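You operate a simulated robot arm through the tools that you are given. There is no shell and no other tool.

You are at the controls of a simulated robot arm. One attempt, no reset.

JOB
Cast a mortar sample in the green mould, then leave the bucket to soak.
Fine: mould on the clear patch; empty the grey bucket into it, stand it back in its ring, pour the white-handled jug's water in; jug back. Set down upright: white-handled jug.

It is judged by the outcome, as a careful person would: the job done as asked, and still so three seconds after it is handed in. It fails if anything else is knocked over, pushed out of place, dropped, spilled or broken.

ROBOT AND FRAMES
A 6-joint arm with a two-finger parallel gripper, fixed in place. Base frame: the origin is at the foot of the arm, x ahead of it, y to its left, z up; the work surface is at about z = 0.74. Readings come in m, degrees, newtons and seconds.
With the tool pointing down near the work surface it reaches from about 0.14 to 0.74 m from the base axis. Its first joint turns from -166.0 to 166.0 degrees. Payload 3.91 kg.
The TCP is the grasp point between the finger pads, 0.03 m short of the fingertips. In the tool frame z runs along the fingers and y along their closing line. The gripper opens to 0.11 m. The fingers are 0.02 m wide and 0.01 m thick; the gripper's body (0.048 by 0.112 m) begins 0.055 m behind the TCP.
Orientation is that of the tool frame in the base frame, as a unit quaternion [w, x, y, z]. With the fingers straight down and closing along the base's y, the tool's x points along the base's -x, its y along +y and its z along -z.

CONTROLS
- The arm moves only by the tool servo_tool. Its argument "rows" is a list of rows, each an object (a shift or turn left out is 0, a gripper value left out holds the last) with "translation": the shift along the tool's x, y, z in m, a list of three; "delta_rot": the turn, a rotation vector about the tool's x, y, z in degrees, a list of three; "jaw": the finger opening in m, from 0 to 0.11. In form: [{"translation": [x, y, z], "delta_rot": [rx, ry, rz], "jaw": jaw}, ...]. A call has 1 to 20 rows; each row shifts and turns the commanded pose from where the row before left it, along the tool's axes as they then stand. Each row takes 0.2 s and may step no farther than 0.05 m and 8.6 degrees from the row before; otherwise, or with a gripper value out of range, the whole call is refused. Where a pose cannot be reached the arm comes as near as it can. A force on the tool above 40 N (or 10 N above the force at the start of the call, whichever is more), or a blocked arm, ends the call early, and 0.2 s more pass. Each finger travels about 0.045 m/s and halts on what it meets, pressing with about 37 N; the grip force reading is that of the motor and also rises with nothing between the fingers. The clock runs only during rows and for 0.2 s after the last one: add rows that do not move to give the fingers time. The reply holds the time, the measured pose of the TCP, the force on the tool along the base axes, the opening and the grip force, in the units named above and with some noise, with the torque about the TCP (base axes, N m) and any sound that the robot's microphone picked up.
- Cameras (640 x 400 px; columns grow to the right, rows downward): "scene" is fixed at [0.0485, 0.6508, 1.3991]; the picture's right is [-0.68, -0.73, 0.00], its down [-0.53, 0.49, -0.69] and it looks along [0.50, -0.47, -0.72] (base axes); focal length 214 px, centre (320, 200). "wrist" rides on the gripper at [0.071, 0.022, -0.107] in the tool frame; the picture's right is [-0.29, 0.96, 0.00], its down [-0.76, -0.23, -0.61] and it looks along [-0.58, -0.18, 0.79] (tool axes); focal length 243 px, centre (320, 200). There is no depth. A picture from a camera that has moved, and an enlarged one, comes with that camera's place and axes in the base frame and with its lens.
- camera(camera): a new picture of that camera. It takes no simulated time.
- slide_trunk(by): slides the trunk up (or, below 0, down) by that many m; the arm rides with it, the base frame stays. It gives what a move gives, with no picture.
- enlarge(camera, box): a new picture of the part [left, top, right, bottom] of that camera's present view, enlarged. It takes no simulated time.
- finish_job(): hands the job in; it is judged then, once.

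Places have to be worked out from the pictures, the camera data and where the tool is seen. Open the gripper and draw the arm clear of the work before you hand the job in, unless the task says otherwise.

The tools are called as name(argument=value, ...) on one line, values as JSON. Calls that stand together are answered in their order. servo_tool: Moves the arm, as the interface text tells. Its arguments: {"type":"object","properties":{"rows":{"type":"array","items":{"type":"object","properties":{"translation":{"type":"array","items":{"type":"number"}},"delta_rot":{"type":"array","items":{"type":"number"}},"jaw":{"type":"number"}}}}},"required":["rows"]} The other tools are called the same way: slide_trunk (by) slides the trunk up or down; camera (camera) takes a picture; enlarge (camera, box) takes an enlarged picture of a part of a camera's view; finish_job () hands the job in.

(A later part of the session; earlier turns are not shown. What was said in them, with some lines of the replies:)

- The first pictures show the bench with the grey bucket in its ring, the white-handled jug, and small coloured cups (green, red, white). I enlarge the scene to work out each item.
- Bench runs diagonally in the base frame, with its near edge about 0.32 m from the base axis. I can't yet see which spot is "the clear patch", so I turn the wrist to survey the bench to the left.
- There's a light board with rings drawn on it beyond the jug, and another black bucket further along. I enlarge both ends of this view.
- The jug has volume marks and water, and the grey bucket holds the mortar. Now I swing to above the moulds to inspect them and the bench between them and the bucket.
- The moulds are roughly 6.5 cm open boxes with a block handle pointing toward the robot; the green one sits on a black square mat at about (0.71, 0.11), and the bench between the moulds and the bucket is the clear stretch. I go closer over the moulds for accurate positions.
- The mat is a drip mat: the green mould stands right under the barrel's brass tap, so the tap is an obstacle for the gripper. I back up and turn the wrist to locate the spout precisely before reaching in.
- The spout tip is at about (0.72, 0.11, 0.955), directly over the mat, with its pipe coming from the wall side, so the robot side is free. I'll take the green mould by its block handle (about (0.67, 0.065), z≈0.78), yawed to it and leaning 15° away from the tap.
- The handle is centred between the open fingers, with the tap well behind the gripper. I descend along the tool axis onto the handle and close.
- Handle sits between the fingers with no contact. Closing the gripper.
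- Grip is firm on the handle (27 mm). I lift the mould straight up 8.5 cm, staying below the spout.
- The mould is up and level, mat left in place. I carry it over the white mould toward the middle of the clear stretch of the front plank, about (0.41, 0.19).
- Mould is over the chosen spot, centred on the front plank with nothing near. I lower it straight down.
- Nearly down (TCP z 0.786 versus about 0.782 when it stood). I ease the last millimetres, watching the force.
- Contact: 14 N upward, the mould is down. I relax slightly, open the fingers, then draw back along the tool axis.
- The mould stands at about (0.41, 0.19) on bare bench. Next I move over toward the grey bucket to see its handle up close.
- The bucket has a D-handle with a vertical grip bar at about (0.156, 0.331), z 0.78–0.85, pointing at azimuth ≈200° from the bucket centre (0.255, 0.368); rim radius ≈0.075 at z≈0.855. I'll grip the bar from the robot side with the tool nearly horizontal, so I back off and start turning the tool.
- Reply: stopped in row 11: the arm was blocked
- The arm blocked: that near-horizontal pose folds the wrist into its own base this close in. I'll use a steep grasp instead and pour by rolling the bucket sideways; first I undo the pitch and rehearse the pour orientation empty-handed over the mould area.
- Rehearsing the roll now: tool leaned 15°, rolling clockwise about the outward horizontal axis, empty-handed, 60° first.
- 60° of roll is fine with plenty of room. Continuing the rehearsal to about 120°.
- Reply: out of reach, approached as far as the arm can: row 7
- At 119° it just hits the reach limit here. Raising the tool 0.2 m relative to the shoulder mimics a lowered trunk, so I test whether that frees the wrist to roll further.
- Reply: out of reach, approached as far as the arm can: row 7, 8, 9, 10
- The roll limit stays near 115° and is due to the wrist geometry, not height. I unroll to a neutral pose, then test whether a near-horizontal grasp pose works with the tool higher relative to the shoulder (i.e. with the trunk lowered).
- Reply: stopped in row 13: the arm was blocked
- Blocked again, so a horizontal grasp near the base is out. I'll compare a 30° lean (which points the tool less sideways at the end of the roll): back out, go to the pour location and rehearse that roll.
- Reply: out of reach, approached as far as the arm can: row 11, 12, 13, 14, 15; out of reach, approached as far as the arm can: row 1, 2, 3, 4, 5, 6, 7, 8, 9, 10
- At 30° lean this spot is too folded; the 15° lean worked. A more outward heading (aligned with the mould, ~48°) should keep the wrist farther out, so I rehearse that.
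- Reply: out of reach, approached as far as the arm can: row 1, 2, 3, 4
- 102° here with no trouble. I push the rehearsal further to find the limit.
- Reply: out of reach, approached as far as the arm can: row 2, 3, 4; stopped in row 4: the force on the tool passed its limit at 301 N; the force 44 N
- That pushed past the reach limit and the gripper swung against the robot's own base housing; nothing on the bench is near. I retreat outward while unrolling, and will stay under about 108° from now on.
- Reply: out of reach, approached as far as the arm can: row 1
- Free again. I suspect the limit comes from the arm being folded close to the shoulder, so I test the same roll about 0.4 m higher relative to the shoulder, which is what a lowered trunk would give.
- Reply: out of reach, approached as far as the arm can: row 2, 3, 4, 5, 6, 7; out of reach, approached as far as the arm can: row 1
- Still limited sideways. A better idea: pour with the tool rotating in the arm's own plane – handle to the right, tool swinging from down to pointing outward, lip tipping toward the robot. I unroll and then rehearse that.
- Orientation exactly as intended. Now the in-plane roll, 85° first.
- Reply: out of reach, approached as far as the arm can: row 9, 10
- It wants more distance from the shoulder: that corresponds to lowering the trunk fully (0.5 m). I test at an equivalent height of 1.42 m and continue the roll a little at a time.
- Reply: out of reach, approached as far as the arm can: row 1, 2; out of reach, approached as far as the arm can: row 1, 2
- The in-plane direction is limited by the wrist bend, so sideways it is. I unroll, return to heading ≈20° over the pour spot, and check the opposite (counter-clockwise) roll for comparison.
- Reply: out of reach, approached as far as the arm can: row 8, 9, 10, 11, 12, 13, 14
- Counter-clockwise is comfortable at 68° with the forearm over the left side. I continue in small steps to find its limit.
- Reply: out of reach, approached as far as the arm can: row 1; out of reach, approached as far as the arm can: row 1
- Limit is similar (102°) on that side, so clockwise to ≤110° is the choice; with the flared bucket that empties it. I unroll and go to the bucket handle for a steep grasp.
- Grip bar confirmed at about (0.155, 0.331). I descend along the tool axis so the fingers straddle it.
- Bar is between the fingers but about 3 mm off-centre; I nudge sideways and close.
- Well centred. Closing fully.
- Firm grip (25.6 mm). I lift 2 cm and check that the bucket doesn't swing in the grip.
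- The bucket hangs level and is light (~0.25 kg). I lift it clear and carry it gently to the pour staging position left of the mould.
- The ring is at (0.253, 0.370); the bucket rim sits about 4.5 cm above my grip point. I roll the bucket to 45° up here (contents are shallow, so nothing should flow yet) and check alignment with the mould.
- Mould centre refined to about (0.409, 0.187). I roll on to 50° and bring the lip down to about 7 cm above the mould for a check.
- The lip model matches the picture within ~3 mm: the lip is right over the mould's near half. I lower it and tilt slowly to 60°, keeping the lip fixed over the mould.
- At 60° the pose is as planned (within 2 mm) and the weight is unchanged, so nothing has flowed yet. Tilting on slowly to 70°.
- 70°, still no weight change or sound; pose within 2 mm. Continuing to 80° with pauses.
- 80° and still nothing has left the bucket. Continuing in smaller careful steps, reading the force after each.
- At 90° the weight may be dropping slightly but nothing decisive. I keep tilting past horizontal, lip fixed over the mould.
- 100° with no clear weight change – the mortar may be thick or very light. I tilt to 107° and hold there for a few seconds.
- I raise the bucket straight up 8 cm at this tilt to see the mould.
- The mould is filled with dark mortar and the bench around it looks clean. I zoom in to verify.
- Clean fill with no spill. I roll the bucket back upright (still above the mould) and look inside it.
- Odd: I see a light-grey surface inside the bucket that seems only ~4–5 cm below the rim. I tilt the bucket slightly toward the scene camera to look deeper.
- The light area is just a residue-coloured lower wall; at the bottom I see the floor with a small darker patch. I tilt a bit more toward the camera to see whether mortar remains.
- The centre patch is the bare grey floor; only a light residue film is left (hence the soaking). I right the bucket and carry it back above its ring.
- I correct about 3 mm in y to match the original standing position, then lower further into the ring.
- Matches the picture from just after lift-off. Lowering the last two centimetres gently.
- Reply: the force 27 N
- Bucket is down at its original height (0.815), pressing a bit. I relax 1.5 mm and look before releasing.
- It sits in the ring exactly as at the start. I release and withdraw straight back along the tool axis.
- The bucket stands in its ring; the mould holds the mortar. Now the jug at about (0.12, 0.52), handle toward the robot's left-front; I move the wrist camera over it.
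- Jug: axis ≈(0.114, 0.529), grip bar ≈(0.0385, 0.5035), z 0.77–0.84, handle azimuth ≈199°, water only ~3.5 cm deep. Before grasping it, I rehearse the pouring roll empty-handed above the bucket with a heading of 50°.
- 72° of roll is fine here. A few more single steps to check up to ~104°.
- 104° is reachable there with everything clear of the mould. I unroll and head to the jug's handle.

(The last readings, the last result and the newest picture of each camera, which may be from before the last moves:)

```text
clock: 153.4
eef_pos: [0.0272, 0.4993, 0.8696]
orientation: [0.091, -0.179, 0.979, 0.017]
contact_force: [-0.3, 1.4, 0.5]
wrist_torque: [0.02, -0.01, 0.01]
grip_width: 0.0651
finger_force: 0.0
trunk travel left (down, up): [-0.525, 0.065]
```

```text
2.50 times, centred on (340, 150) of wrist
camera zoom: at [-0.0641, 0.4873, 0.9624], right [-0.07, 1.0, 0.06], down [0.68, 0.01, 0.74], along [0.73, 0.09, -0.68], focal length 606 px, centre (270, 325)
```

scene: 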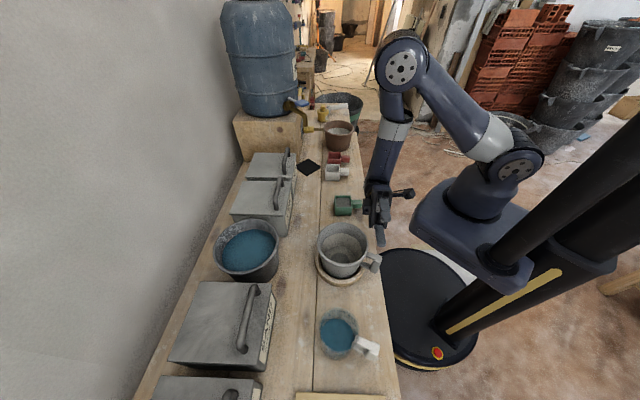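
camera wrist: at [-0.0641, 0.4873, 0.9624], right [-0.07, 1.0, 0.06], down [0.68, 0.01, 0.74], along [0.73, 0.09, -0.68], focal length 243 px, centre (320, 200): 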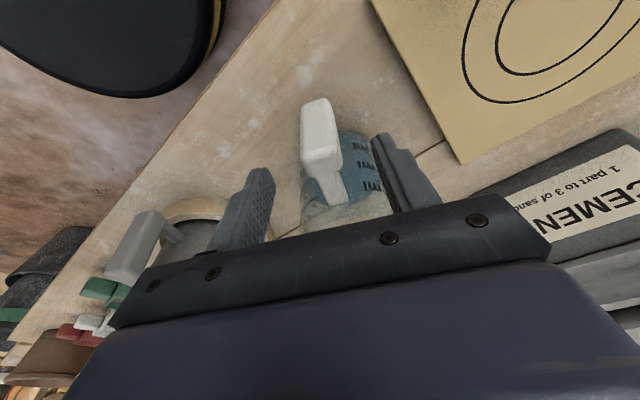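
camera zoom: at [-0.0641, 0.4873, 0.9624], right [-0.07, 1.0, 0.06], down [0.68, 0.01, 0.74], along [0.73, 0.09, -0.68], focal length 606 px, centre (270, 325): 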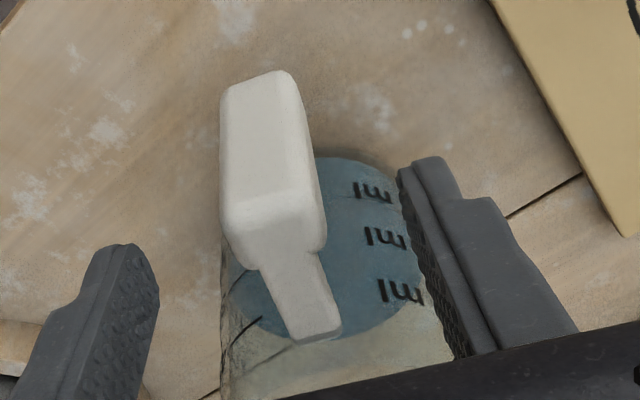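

Bar centre confirmed at (0.037, 0.503) and in line with the tool axis. Descending onto it and closing.

servo_tool(rows=[{"translation": [0, 0, 0.022]}, {"translation": [0, 0, 0.022]}, {"translation": [0, 0, 0.021]}, {}])

camera(camera="wrist")

enlarge(camera="scene", box=[310, 280, 430, 390])

```text
clock: 154.4
eef_pos: [0.036, 0.5039, 0.8068]
orientation: [0.09, -0.179, 0.98, 0.019]
contact_force: [-0.4, 1.0, -0.1]
wrist_torque: [0.0, 0.0, 0.0]
grip_width: 0.0649
finger_force: 0.0
trunk travel left (down, up): [-0.525, 0.065]
```

```text
taken
camera wrist: at [-0.0539, 0.4928, 0.8996], right [-0.07, 1.0, 0.06], down [0.68, 0.01, 0.74], along [0.73, 0.09, -0.68], focal length 243 px, centre (320, 200)
```

wrist: 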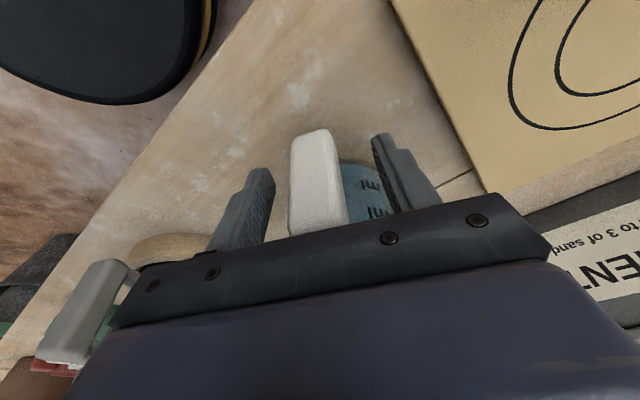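

```text
3.64 times, centred on (370, 335) of scene
camera zoom: at [0.0485, 0.6508, 1.3991], right [-0.68, -0.73, 0.0], down [-0.53, 0.49, -0.69], along [0.5, -0.47, -0.72], focal length 780 px, centre (138, -291)
```

zoom: 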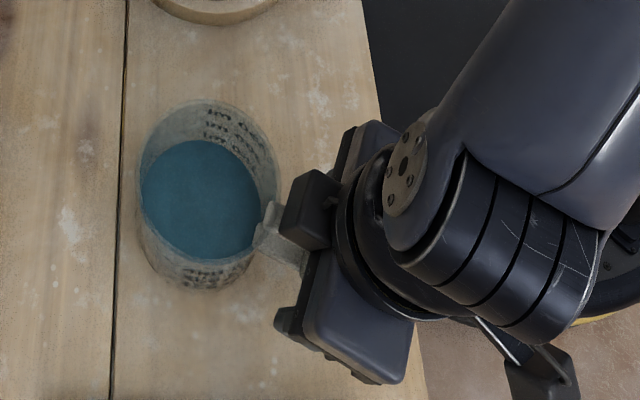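

servo_tool(rows=[{"translation": [0, -0.0022, 0]}, {"jaw": 0.036}, {}, {}])

enlarge(camera="wrist", box=[220, 100, 440, 260])

```text
clock: 155.4
eef_pos: [0.0383, 0.5027, 0.8077]
orientation: [0.09, -0.18, 0.979, 0.018]
contact_force: [0.1, 0.1, 0.0]
wrist_torque: [0.0, 0.0, -0.02]
grip_width: 0.036
finger_force: 0.1
trunk travel left (down, up): [-0.525, 0.065]
```

```text
2.50 times, centred on (330, 180) of wrist
camera zoom: at [-0.0531, 0.4908, 0.8999], right [-0.07, 1.0, 0.06], down [0.68, 0.01, 0.74], along [0.73, 0.09, -0.68], focal length 606 px, centre (295, 250)
```

zoom: 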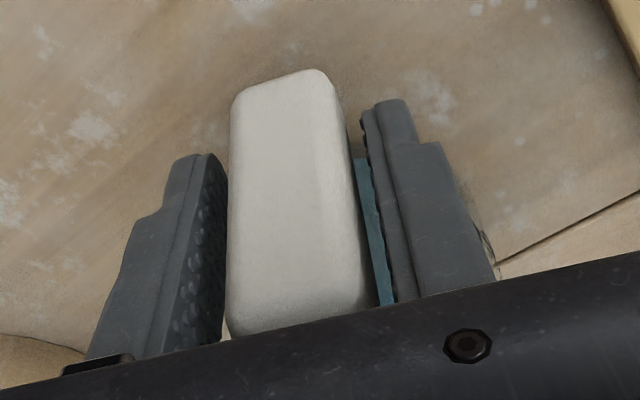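

The bar is slightly nearer one finger; I shift 2.5 mm and close.

servo_tool(rows=[{"translation": [0, -0.0025, 0]}, {}, {"jaw": 0.0}, {}, {}, {}])

enlarge(camera="scene", box=[310, 280, 430, 390])

```text
clock: 156.8
eef_pos: [0.0382, 0.4994, 0.8065]
orientation: [0.09, -0.178, 0.98, 0.017]
contact_force: [1.0, -0.4, 1.1]
wrist_torque: [-0.06, -0.11, -0.02]
grip_width: 0.0257
finger_force: 36.7
trunk travel left (down, up): [-0.525, 0.065]
```

```text
3.64 times, centred on (370, 335) of scene
camera zoom: at [0.0485, 0.6508, 1.3991], right [-0.68, -0.73, 0.0], down [-0.53, 0.49, -0.69], along [0.5, -0.47, -0.72], focal length 780 px, centre (138, -291)
```

zoom: 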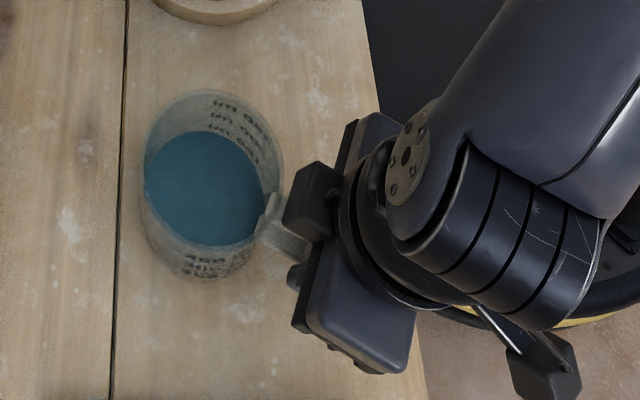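

Gripped at 25.7 mm; the jug shifted ~5 mm as the fingers seated, which I'll correct when returning it. Lifting 2 cm to check it hangs level.

servo_tool(rows=[{"translation": [-0.0018, 0, -0.0098]}, {"translation": [-0.0018, 0, -0.0098]}, {}])

enlarge(camera="scene", box=[310, 280, 430, 390])

```text
clock: 157.6
eef_pos: [0.0377, 0.501, 0.8267]
orientation: [0.09, -0.179, 0.979, 0.018]
contact_force: [0.2, 0.9, -1.3]
wrist_torque: [-0.01, 0.1, 0.0]
grip_width: 0.0259
finger_force: 37.1
trunk travel left (down, up): [-0.525, 0.065]
```

```text
3.64 times, centred on (370, 335) of scene
camera zoom: at [0.0485, 0.6508, 1.3991], right [-0.68, -0.73, 0.0], down [-0.53, 0.49, -0.69], along [0.5, -0.47, -0.72], focal length 780 px, centre (138, -291)
```

zoom: 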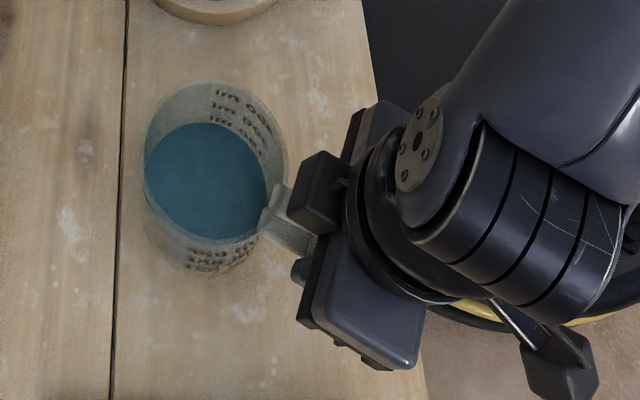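

The jug hangs level and is light. I lift it clear, turn it to heading 50° and carry it over to the bucket.

servo_tool(rows=[{"translation": [-0.0036, 0, -0.0196]}, {"translation": [-0.0053, 0, -0.0286]}, {"translation": [-0.0053, 0, -0.0286]}, {"translation": [-0.0053, 0, -0.0286]}, {"translation": [-0.0053, 0, -0.0286]}, {"translation": [-0.0053, 0, -0.0286]}, {"translation": [-0.0018, 0, -0.0098]}, {"delta_rot": [-1.065, 0, -5.73]}, {"delta_rot": [-1.065, 0, -5.73]}, {"delta_rot": [-1.065, 0, -5.73]}, {"delta_rot": [-1.065, 0, -5.73]}, {"delta_rot": [-1.065, 0, -5.73]}, {}])

camera(camera="scene")

```text
clock: 160.4
eef_pos: [0.0388, 0.4987, 1.0025]
orientation: [0.083, -0.42, 0.903, 0.04]
contact_force: [0.2, 0.1, 0.3]
wrist_torque: [-0.05, 0.09, -0.03]
grip_width: 0.0258
finger_force: 37.2
trunk travel left (down, up): [-0.525, 0.065]
```

```text
taken
```

scene: 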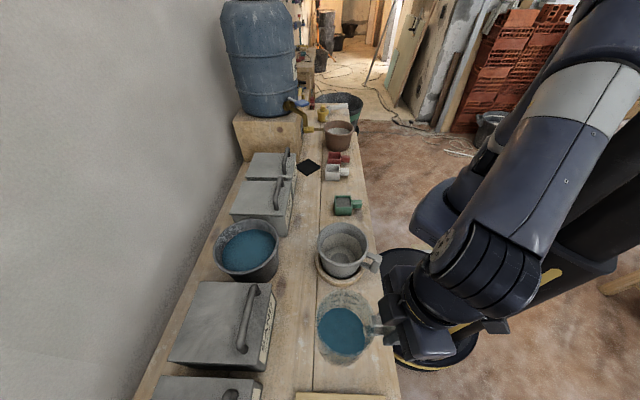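

servo_tool(rows=[{"translation": [0.0035, -0.015, -0.0006]}, {"translation": [0.0062, -0.0271, -0.0012]}, {"translation": [0.0074, -0.0325, -0.0014]}, {"translation": [0.0074, -0.0325, -0.0014]}, {"translation": [0.0074, -0.0325, -0.0014]}, {"translation": [0.0062, -0.0271, -0.0012]}, {"translation": [0.0035, -0.0165, -0.0006]}, {}])

enlarge(camera="scene", box=[280, 180, 420, 310])

```text
clock: 162.2
eef_pos: [0.15, 0.3479, 1.0037]
orientation: [0.083, -0.421, 0.903, 0.04]
contact_force: [-1.0, 0.6, -0.5]
wrist_torque: [-0.06, 0.07, 0.0]
grip_width: 0.026
finger_force: 36.6
trunk travel left (down, up): [-0.525, 0.065]
```

```text
3.08 times, centred on (350, 245) of scene
camera zoom: at [0.0485, 0.6508, 1.3991], right [-0.68, -0.73, 0.0], down [-0.53, 0.49, -0.69], along [0.5, -0.47, -0.72], focal length 660 px, centre (228, 62)
```

zoom: 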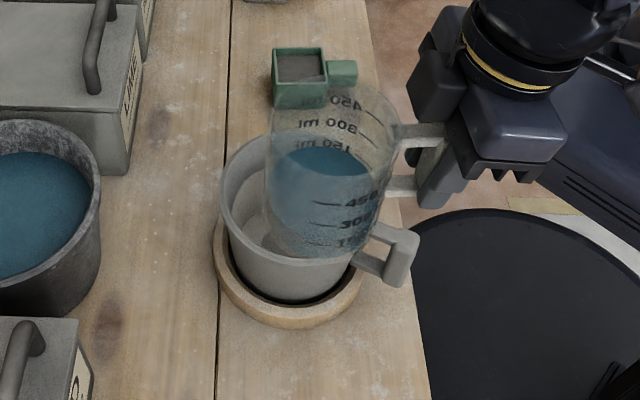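

The jug is held over the bucket, lip side above its middle. I lower slightly and roll to about 55°, just short of pouring.

servo_tool(rows=[{"translation": [0.0032, -0.0029, 0.0193]}, {"translation": [0.0032, -0.0029, 0.0193]}, {"delta_rot": [-4.91, 0, 0.935]}, {"delta_rot": [-4.91, 0, 0.935]}, {"delta_rot": [-4.91, 0, 0.935]}, {"delta_rot": [-4.91, 0, 0.935]}, {"delta_rot": [-4.91, 0, 0.935]}, {"delta_rot": [-4.91, 0, 0.935]}, {"delta_rot": [-4.91, 0, 0.935]}, {"delta_rot": [-4.91, 0, 0.935]}, {"delta_rot": [-4.91, 0, 0.935]}, {"delta_rot": [-4.91, 0, 0.935]}, {}])

enlarge(camera="scene", box=[280, 180, 420, 310])

```text
clock: 165.0
eef_pos: [0.1572, 0.3456, 0.9625]
orientation: [-0.101, -0.343, 0.835, 0.418]
contact_force: [-0.4, -0.5, -1.3]
wrist_torque: [-0.08, 0.03, 0.0]
grip_width: 0.0257
finger_force: 37.4
trunk travel left (down, up): [-0.525, 0.065]
```

```text
3.08 times, centred on (350, 245) of scene
camera zoom: at [0.0485, 0.6508, 1.3991], right [-0.68, -0.73, 0.0], down [-0.53, 0.49, -0.69], along [0.5, -0.47, -0.72], focal length 660 px, centre (228, 62)
```

zoom: 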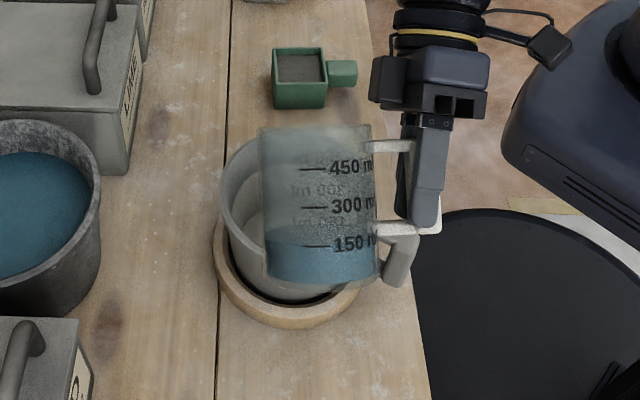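

Lip is over the bucket's centre. I lower 2 cm and start pouring in slow 3° steps.

servo_tool(rows=[{"translation": [0.0012, -0.0077, 0.0063]}, {"translation": [0.0012, -0.0077, 0.0063]}, {"delta_rot": [-2.946, 0, 0.561]}, {"delta_rot": [-2.946, 0, 0.561]}, {"delta_rot": [-2.946, 0, 0.561]}, {"delta_rot": [-2.946, 0, 0.561]}, {}, {}])

enlarge(camera="scene", box=[280, 180, 420, 310])

```text
clock: 166.8
eef_pos: [0.1566, 0.3467, 0.9414]
orientation: [-0.145, -0.314, 0.795, 0.499]
contact_force: [0.4, -0.1, -2.1]
wrist_torque: [-0.11, 0.04, -0.01]
grip_width: 0.0257
finger_force: 37.0
trunk travel left (down, up): [-0.525, 0.065]
```

```text
3.08 times, centred on (350, 245) of scene
camera zoom: at [0.0485, 0.6508, 1.3991], right [-0.68, -0.73, 0.0], down [-0.53, 0.49, -0.69], along [0.5, -0.47, -0.72], focal length 660 px, centre (228, 62)
```

zoom: 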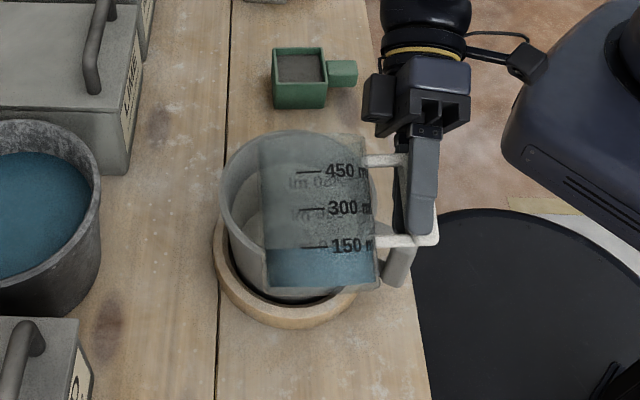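

servo_tool(rows=[{"delta_rot": [-2.946, 0, 0.561]}, {}, {"delta_rot": [-2.946, 0, 0.561]}, {}, {"delta_rot": [-2.946, 0, 0.561]}, {}, {"delta_rot": [-2.946, 0, 0.561]}, {}, {}])

enlarge(camera="scene", box=[280, 180, 420, 310])

```text
clock: 168.8
eef_pos: [0.1573, 0.3471, 0.9425]
orientation: [-0.187, -0.284, 0.744, 0.575]
contact_force: [0.3, 0.2, -1.0]
wrist_torque: [-0.11, 0.0, 0.0]
grip_width: 0.0258
finger_force: 36.6
trunk travel left (down, up): [-0.525, 0.065]
```

```text
3.08 times, centred on (350, 245) of scene
camera zoom: at [0.0485, 0.6508, 1.3991], right [-0.68, -0.73, 0.0], down [-0.53, 0.49, -0.69], along [0.5, -0.47, -0.72], focal length 660 px, centre (228, 62)
```

zoom: 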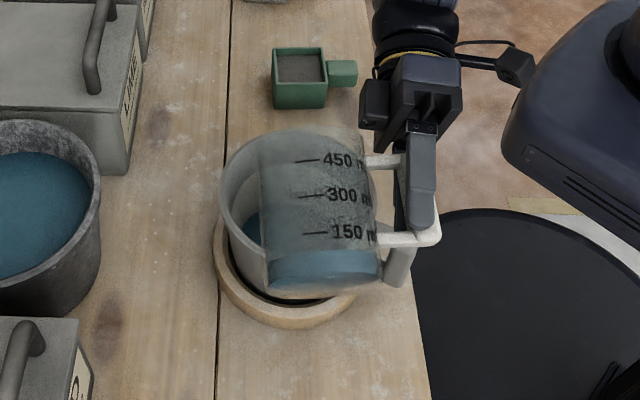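

Water is now flowing into the bucket (blue visible inside it) and the jug's level is dropping. Continuing.

servo_tool(rows=[{"delta_rot": [-2.946, 0, 0.561]}, {}, {}, {"delta_rot": [-2.946, 0, 0.561]}, {}, {}, {"delta_rot": [-2.946, 0, 0.561]}, {}, {}, {"delta_rot": [-2.946, 0, 0.561]}, {}, {}])

enlarge(camera="scene", box=[280, 180, 420, 310])

```text
clock: 171.4
eef_pos: [0.1572, 0.3459, 0.9426]
orientation: [-0.226, -0.247, 0.687, 0.645]
contact_force: [-0.1, -0.4, -1.7]
wrist_torque: [-0.08, 0.0, -0.01]
grip_width: 0.0256
finger_force: 37.1
trunk travel left (down, up): [-0.525, 0.065]
```

```text
3.08 times, centred on (350, 245) of scene
camera zoom: at [0.0485, 0.6508, 1.3991], right [-0.68, -0.73, 0.0], down [-0.53, 0.49, -0.69], along [0.5, -0.47, -0.72], focal length 660 px, centre (228, 62)
```

zoom: 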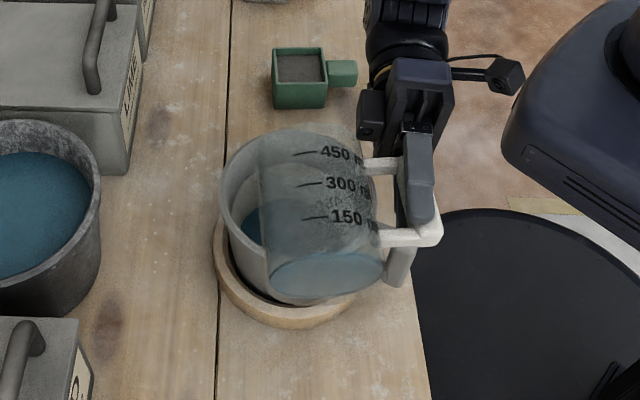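

Nearly empty at 86°. I raise 3 cm for gripper clearance over the bucket rim and finish the tilt to about 101°, then hold.

servo_tool(rows=[{"translation": [-0.0002, 0.015, -0.001]}, {"translation": [-0.0002, 0.015, -0.001]}, {"delta_rot": [-2.946, 0, 0.561]}, {}, {"delta_rot": [-2.946, 0, 0.561]}, {}, {"delta_rot": [-2.946, 0, 0.561]}, {}, {"delta_rot": [-2.946, 0, 0.561]}, {}, {"delta_rot": [-2.946, 0, 0.561]}, {}, {}, {}, {}, {}])

enlarge(camera="scene", box=[280, 180, 420, 310])

```text
clock: 174.8
eef_pos: [0.1576, 0.3463, 0.9729]
orientation: [-0.27, -0.2, 0.605, 0.722]
contact_force: [-0.7, -0.3, -1.8]
wrist_torque: [-0.11, -0.02, -0.03]
grip_width: 0.0253
finger_force: 37.5
trunk travel left (down, up): [-0.525, 0.065]
```

```text
3.08 times, centred on (350, 245) of scene
camera zoom: at [0.0485, 0.6508, 1.3991], right [-0.68, -0.73, 0.0], down [-0.53, 0.49, -0.69], along [0.5, -0.47, -0.72], focal length 660 px, centre (228, 62)
```

zoom: 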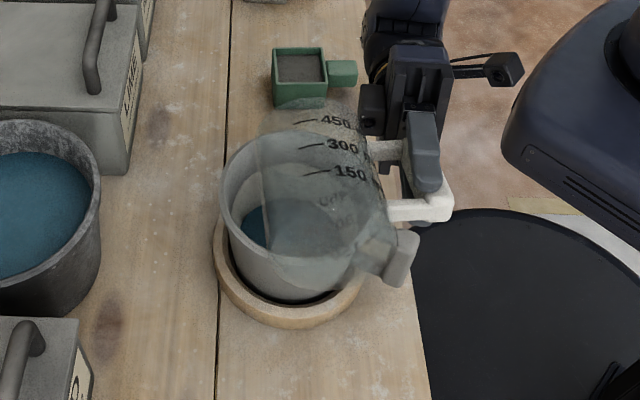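

The jug is empty and the water is in the bucket. I roll the jug back upright.

servo_tool(rows=[{"delta_rot": [7.07, 0, -1.346]}, {"delta_rot": [7.07, 0, -1.346]}, {"delta_rot": [7.07, 0, -1.346]}, {"delta_rot": [7.07, 0, -1.346]}, {"delta_rot": [7.07, 0, -1.346]}, {"delta_rot": [7.07, 0, -1.346]}, {"delta_rot": [7.07, 0, -1.346]}, {"delta_rot": [7.07, 0, -1.346]}, {"delta_rot": [7.07, 0, -1.346]}, {"delta_rot": [7.07, 0, -1.346]}, {"delta_rot": [7.07, 0, -1.346]}, {"delta_rot": [7.07, 0, -1.346]}, {"delta_rot": [7.07, 0, -1.346]}, {"delta_rot": [7.07, 0, -1.346]}, {}])

enlarge(camera="scene", box=[280, 180, 420, 310])

```text
clock: 178.0
eef_pos: [0.157, 0.3458, 0.9721]
orientation: [0.083, -0.42, 0.903, 0.043]
contact_force: [-1.5, -0.8, -1.2]
wrist_torque: [-0.08, 0.06, -0.03]
grip_width: 0.0254
finger_force: 37.0
trunk travel left (down, up): [-0.525, 0.065]
```

```text
3.08 times, centred on (350, 245) of scene
camera zoom: at [0.0485, 0.6508, 1.3991], right [-0.68, -0.73, 0.0], down [-0.53, 0.49, -0.69], along [0.5, -0.47, -0.72], focal length 660 px, centre (228, 62)
```

zoom: 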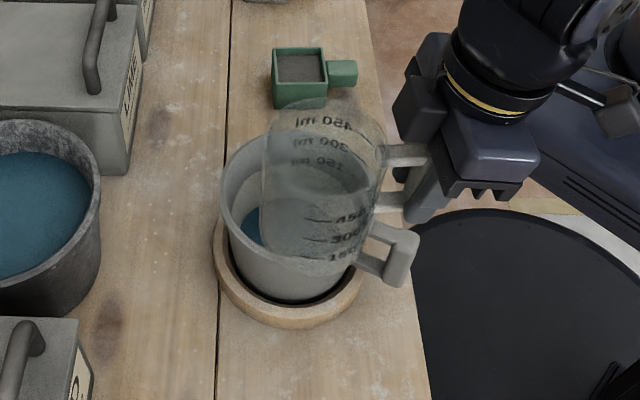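

Upright and empty. I carry the jug back over its original spot and turn it back to its original heading.

servo_tool(rows=[{"translation": [-0.0056, 0, -0.0295]}, {"translation": [-0.0059, 0.0271, 0.0011]}, {"translation": [-0.0059, 0.0271, 0.0011]}, {"translation": [-0.0059, 0.0271, 0.0011]}, {"translation": [-0.0059, 0.0271, 0.0011]}, {"translation": [-0.0059, 0.0271, 0.0011]}, {"translation": [-0.0059, 0.0271, 0.0011]}, {"translation": [-0.0059, 0.0271, 0.0011]}, {"delta_rot": [1.065, 0, 5.73]}, {"delta_rot": [1.065, 0, 5.73]}, {"delta_rot": [1.065, 0, 5.73]}, {"delta_rot": [1.065, 0, 5.73]}, {"delta_rot": [1.065, 0, 5.73]}, {}])

enlarge(camera="scene", box=[300, 200, 400, 300])

camera(camera="scene")

```text
clock: 181.0
eef_pos: [0.0394, 0.5007, 1.0029]
orientation: [0.089, -0.178, 0.98, 0.019]
contact_force: [-0.5, -0.1, -1.3]
wrist_torque: [-0.02, 0.11, 0.0]
grip_width: 0.0259
finger_force: 37.0
trunk travel left (down, up): [-0.525, 0.065]
```

```text
4.00 times, centred on (350, 250) of scene
camera zoom: at [0.0485, 0.6508, 1.3991], right [-0.68, -0.73, 0.0], down [-0.53, 0.49, -0.69], along [0.5, -0.47, -0.72], focal length 858 px, centre (200, 0)
```

zoom: 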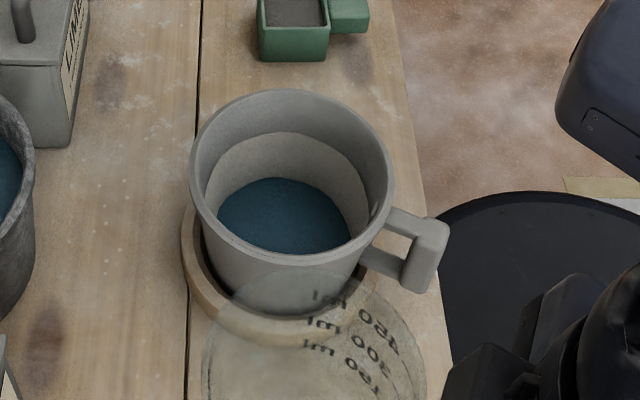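

```text
taken
```

scene: 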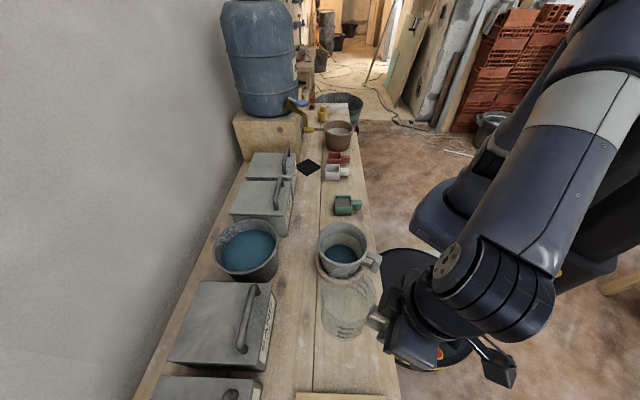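

The bucket now holds the water. Lowering the jug to about 2 cm above the bench.

servo_tool(rows=[{"translation": [0.0053, 0, 0.0285]}, {"translation": [0.0053, 0, 0.0285]}, {"translation": [0.0053, 0, 0.0285]}, {"translation": [0.0053, 0, 0.0285]}, {"translation": [0.0053, 0, 0.0285]}, {"translation": [0.0053, 0, 0.0285]}, {}])

enlarge(camera="scene", box=[300, 290, 400, 390])

enlarge(camera="scene", box=[310, 280, 430, 390])

```text
clock: 182.6
eef_pos: [0.0377, 0.501, 0.8283]
orientation: [0.088, -0.179, 0.98, 0.02]
contact_force: [0.6, -0.3, -1.5]
wrist_torque: [0.0, 0.09, 0.0]
grip_width: 0.0256
finger_force: 37.3
trunk travel left (down, up): [-0.525, 0.065]
```

```text
4.00 times, centred on (350, 340) of scene
camera zoom: at [0.0485, 0.6508, 1.3991], right [-0.68, -0.73, 0.0], down [-0.53, 0.49, -0.69], along [0.5, -0.47, -0.72], focal length 858 px, centre (200, -360)
```

zoom: 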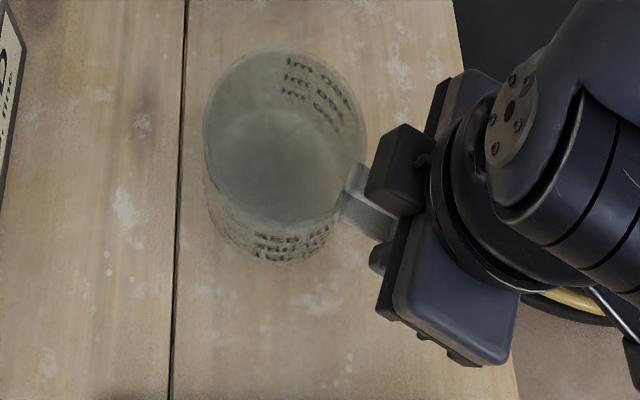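

```text
3.64 times, centred on (370, 335) of scene
camera zoom: at [0.0485, 0.6508, 1.3991], right [-0.68, -0.73, 0.0], down [-0.53, 0.49, -0.69], along [0.5, -0.47, -0.72], focal length 780 px, centre (138, -291)
```

zoom: 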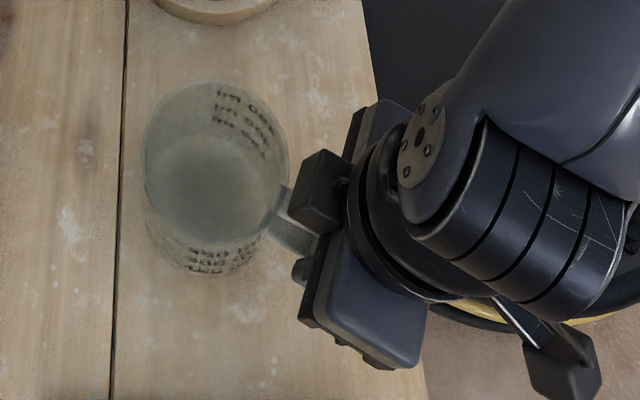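

Same place as when lifted; to undo the small seating shift I move 5 mm toward its original position and lower to the bench.

servo_tool(rows=[{"translation": [0.0006, 0.005, 0]}, {"translation": [0.0018, 0, 0.0098]}, {"translation": [0.0009, 0, 0.0049]}, {"translation": [0.0005, 0, 0.0029]}, {}])

servo_tool(rows=[{"translation": [0.0002, 0, 0.001]}, {"translation": [0.0002, 0, 0.001]}, {}])

enlarge(camera="scene", box=[300, 290, 400, 390])

```text
clock: 183.8
eef_pos: [0.0337, 0.5046, 0.812]
orientation: [0.088, -0.179, 0.98, 0.02]
contact_force: [-0.6, 0.4, -1.6]
wrist_torque: [-0.01, 0.05, 0.03]
grip_width: 0.0257
finger_force: 37.3
trunk travel left (down, up): [-0.525, 0.065]
```

```text
clock: 184.6
eef_pos: [0.0348, 0.5055, 0.8112]
orientation: [0.089, -0.179, 0.98, 0.021]
contact_force: [0.7, 0.4, -1.6]
wrist_torque: [-0.02, 0.08, 0.02]
grip_width: 0.0257
finger_force: 36.8
trunk travel left (down, up): [-0.525, 0.065]
```

```text
4.00 times, centred on (350, 340) of scene
camera zoom: at [0.0485, 0.6508, 1.3991], right [-0.68, -0.73, 0.0], down [-0.53, 0.49, -0.69], along [0.5, -0.47, -0.72], focal length 858 px, centre (200, -360)
```

zoom: 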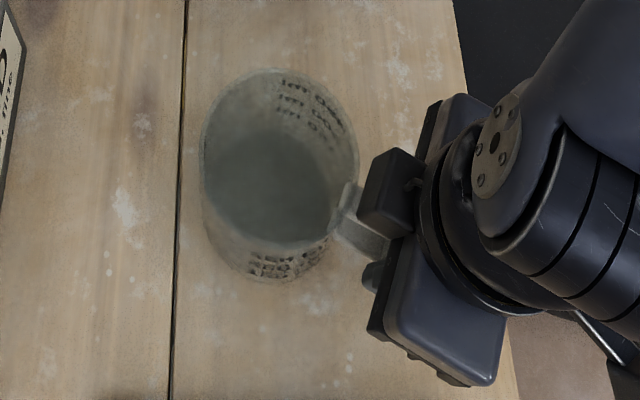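

The jug now overlays its original image almost exactly. Easing down the last few millimetres until contact.

servo_tool(rows=[{"translation": [0.0002, 0, 0.001]}, {"translation": [0.0002, 0, 0.001]}, {"translation": [0.0002, 0, 0.001]}, {}])

servo_tool(rows=[{"translation": [0.0002, 0, 0.001]}, {}])

```text
clock: 185.6
eef_pos: [0.0347, 0.5052, 0.8077]
orientation: [0.089, -0.179, 0.98, 0.021]
contact_force: [-6.2, -2.1, 18.3]
wrist_torque: [-0.3, -1.18, -0.23]
grip_width: 0.0256
finger_force: 37.0
trunk travel left (down, up): [-0.525, 0.065]
```

```text
clock: 186.2
eef_pos: [0.0337, 0.5054, 0.806]
orientation: [0.089, -0.179, 0.98, 0.021]
contact_force: [-11.3, -0.6, 26.0]
wrist_torque: [-0.28, -0.82, -0.11]
grip_width: 0.0257
finger_force: 37.4
trunk travel left (down, up): [-0.525, 0.065]
```

Down with 26 N; I relax 1.5 mm, then release and withdraw upward along the bar.

servo_tool(rows=[{"translation": [-0.0003, 0, -0.0014]}, {}])

servo_tool(rows=[{"jaw": 0.065}, {}, {}, {}])

enlarge(camera="scene", box=[300, 290, 400, 390])

camera(camera="wrist")

```text
clock: 186.8
eef_pos: [0.0355, 0.5061, 0.8065]
orientation: [0.088, -0.18, 0.98, 0.019]
contact_force: [-5.4, 1.9, 13.2]
wrist_torque: [-0.03, -0.34, 0.11]
grip_width: 0.0256
finger_force: 36.9
trunk travel left (down, up): [-0.525, 0.065]
```

```text
clock: 187.8
eef_pos: [0.0356, 0.5066, 0.8067]
orientation: [0.088, -0.18, 0.98, 0.021]
contact_force: [-0.9, -0.4, -0.1]
wrist_torque: [0.01, 0.02, 0.01]
grip_width: 0.065
finger_force: 0.1
trunk travel left (down, up): [-0.525, 0.065]
```

```text
4.00 times, centred on (350, 340) of scene
camera zoom: at [0.0485, 0.6508, 1.3991], right [-0.68, -0.73, 0.0], down [-0.53, 0.49, -0.69], along [0.5, -0.47, -0.72], focal length 858 px, centre (200, -360)
```

zoom: 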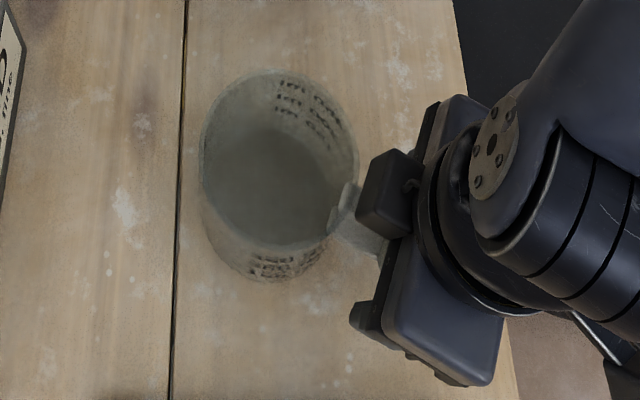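

```text
taken
camera wrist: at [-0.0547, 0.4937, 0.8999], right [-0.07, 1.0, 0.06], down [0.68, 0.01, 0.73], along [0.73, 0.09, -0.68], focal length 243 px, centre (320, 200)
```

wrist: 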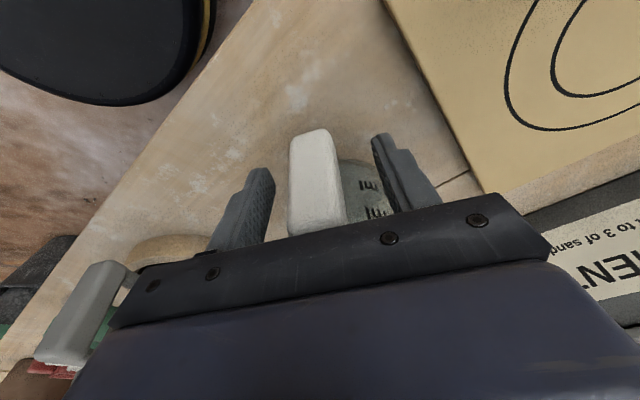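

Released; the jug stands where it was. I centre the open fingers and withdraw.

servo_tool(rows=[{"translation": [0, -0.003, 0]}, {"translation": [0, 0, -0.02]}, {"translation": [0, 0, -0.03]}, {"translation": [0, 0, -0.04]}, {"translation": [0, 0, -0.04]}, {"translation": [0, 0, -0.04]}, {}])

camera(camera="scene")

camera(camera="wrist")

```text
clock: 189.4
eef_pos: [0.0077, 0.4921, 0.9764]
orientation: [0.089, -0.18, 0.979, 0.02]
contact_force: [-1.1, -0.4, 0.3]
wrist_torque: [0.02, 0.0, 0.03]
grip_width: 0.0651
finger_force: 0.0
trunk travel left (down, up): [-0.525, 0.065]
```

```text
taken
```

scene: 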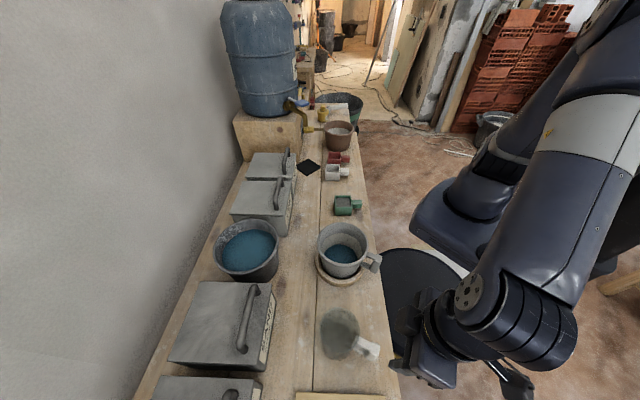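

```text
taken
camera wrist: at [-0.082, 0.4792, 1.0689], right [-0.07, 1.0, 0.06], down [0.68, 0.01, 0.73], along [0.73, 0.09, -0.68], focal length 243 px, centre (320, 200)
```

wrist: 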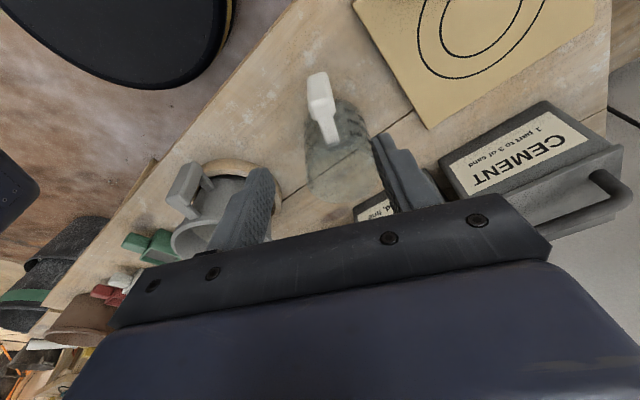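

Everything is in place. I raise the arm well clear and move it away from the work, opening the gripper.

servo_tool(rows=[{"translation": [-0.0073, 0, -0.0393], "jaw": 0.1}, {"translation": [-0.0073, 0, -0.0393]}, {"translation": [-0.0073, 0, -0.0393]}, {"translation": [-0.0073, 0, -0.0393]}, {"translation": [-0.0073, 0, -0.0393]}, {"translation": [-0.0073, 0, -0.0393]}, {"translation": [-0.007, -0.0445, 0.0013]}, {"translation": [-0.007, -0.0445, 0.0013]}, {"translation": [-0.007, -0.0445, 0.0013]}, {"translation": [-0.007, -0.0445, 0.0013]}, {"translation": [-0.007, -0.0445, 0.0013]}, {"translation": [-0.007, -0.0445, 0.0013]}, {"translation": [-0.007, -0.0445, 0.0013]}, {"translation": [-0.007, -0.0445, 0.0013]}, {}])

camera(camera="scene")

enlarge(camera="scene", box=[290, 200, 410, 390])

enlarge(camera="scene", box=[280, 110, 400, 230])

```text
clock: 192.6
eef_pos: [0.192, 0.1743, 1.2116]
orientation: [0.089, -0.18, 0.979, 0.02]
contact_force: [0.2, 0.0, 0.2]
wrist_torque: [0.04, 0.03, 0.0]
grip_width: 0.1
finger_force: 0.1
trunk travel left (down, up): [-0.525, 0.065]
```

```text
taken
```

scene: 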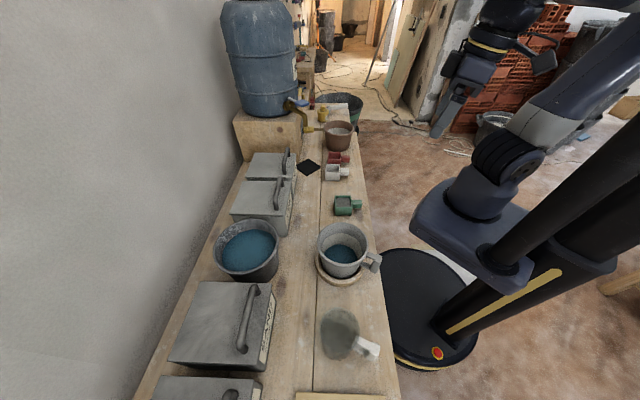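

```text
2.11 times, centred on (350, 295) of scene
camera zoom: at [0.0485, 0.6508, 1.3991], right [-0.68, -0.73, 0.0], down [-0.53, 0.49, -0.69], along [0.5, -0.47, -0.72], focal length 452 px, centre (257, 0)
```

zoom: 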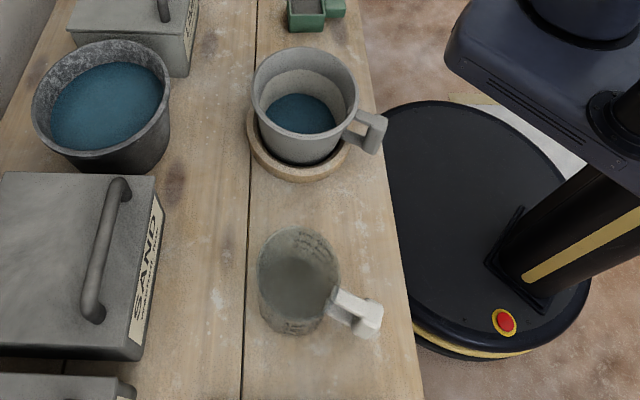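

```text
3.33 times, centred on (340, 170) of scene
camera zoom: at [0.0485, 0.6508, 1.3991], right [-0.68, -0.73, 0.0], down [-0.53, 0.49, -0.69], along [0.5, -0.47, -0.72], focal length 715 px, centre (253, 300)
```

zoom: 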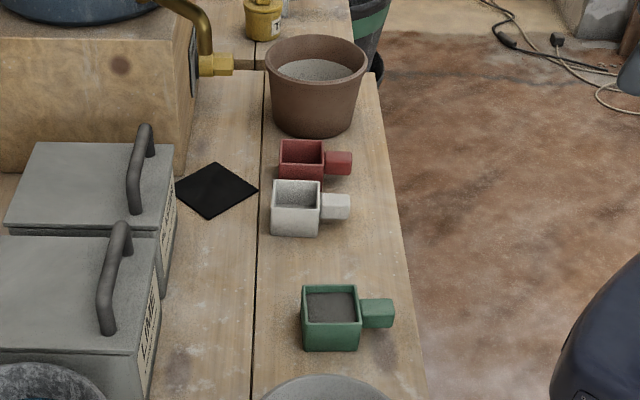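

enlarge(camera="scene", box=[315, 300, 385, 370])

enlarge(camera="scene", box=[310, 215, 390, 295])

```text
5.71 times, centred on (350, 335) of scene
camera zoom: at [0.0485, 0.6508, 1.3991], right [-0.68, -0.73, 0.0], down [-0.53, 0.49, -0.69], along [0.5, -0.47, -0.72], focal length 1226 px, centre (149, -571)
```

zoom: 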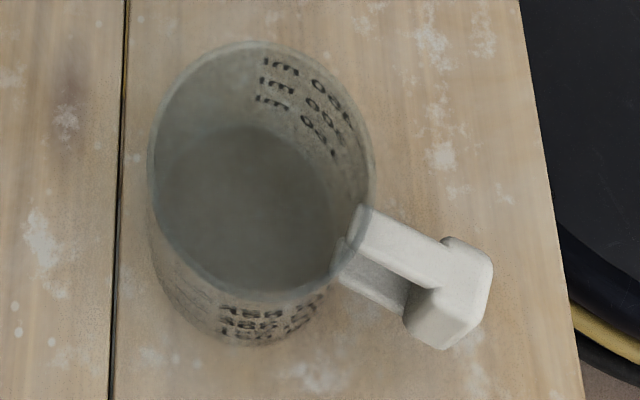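

```text
5.00 times, centred on (350, 255) of scene
camera zoom: at [0.0485, 0.6508, 1.3991], right [-0.68, -0.73, 0.0], down [-0.53, 0.49, -0.69], along [0.5, -0.47, -0.72], focal length 1072 px, centre (170, -75)
```

zoom: 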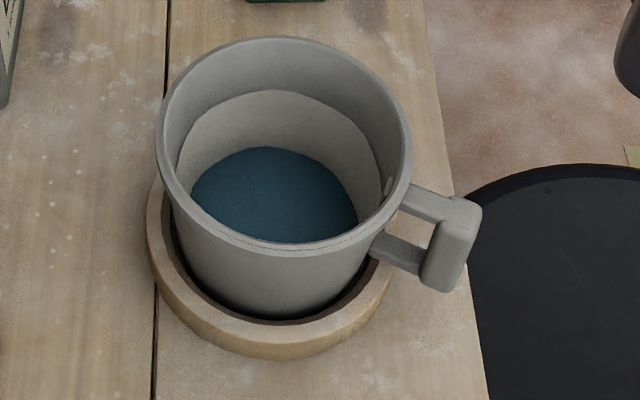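

The mould is filled on the bare bench. The bucket is back in its ring with the water soaking in it. The jug is empty and upright at its original spot, and nothing else has moved or spilled. The arm is clear and the gripper open, so I hand the job in.

finish_job()

```text
The job is handed in.
```

I finished the job and handed it in; I haven't seen the judge's verdict.

- **Mould:** the green mould is on bare bench between the other moulds and the bucket. It is filled with mortar nearly to the rim, and I saw no spill around it.
- **Bucket:** it is back in its ring with the jug's water in it. The mortar is out except for a light film on the lower wall and floor.
- **Jug:** it is empty, upright and back at its original spot, matching its earlier picture to within a few millimetres.
- **Arm:** the gripper is open and the arm is clear of the bench.

- **Clear patch:** nothing on the bench was marked as the clear patch, so I took it to mean that open stretch of bench. The mould started on a black mat under the barrel's tap, and I left the mat where it was.
- **Arm contact:** while rehearsing the pour with an empty gripper, the gripper swung against what appeared to be the robot's own base, with a brief 301 N force. It touched nothing on the bench, and the arm moved normally afterwards.
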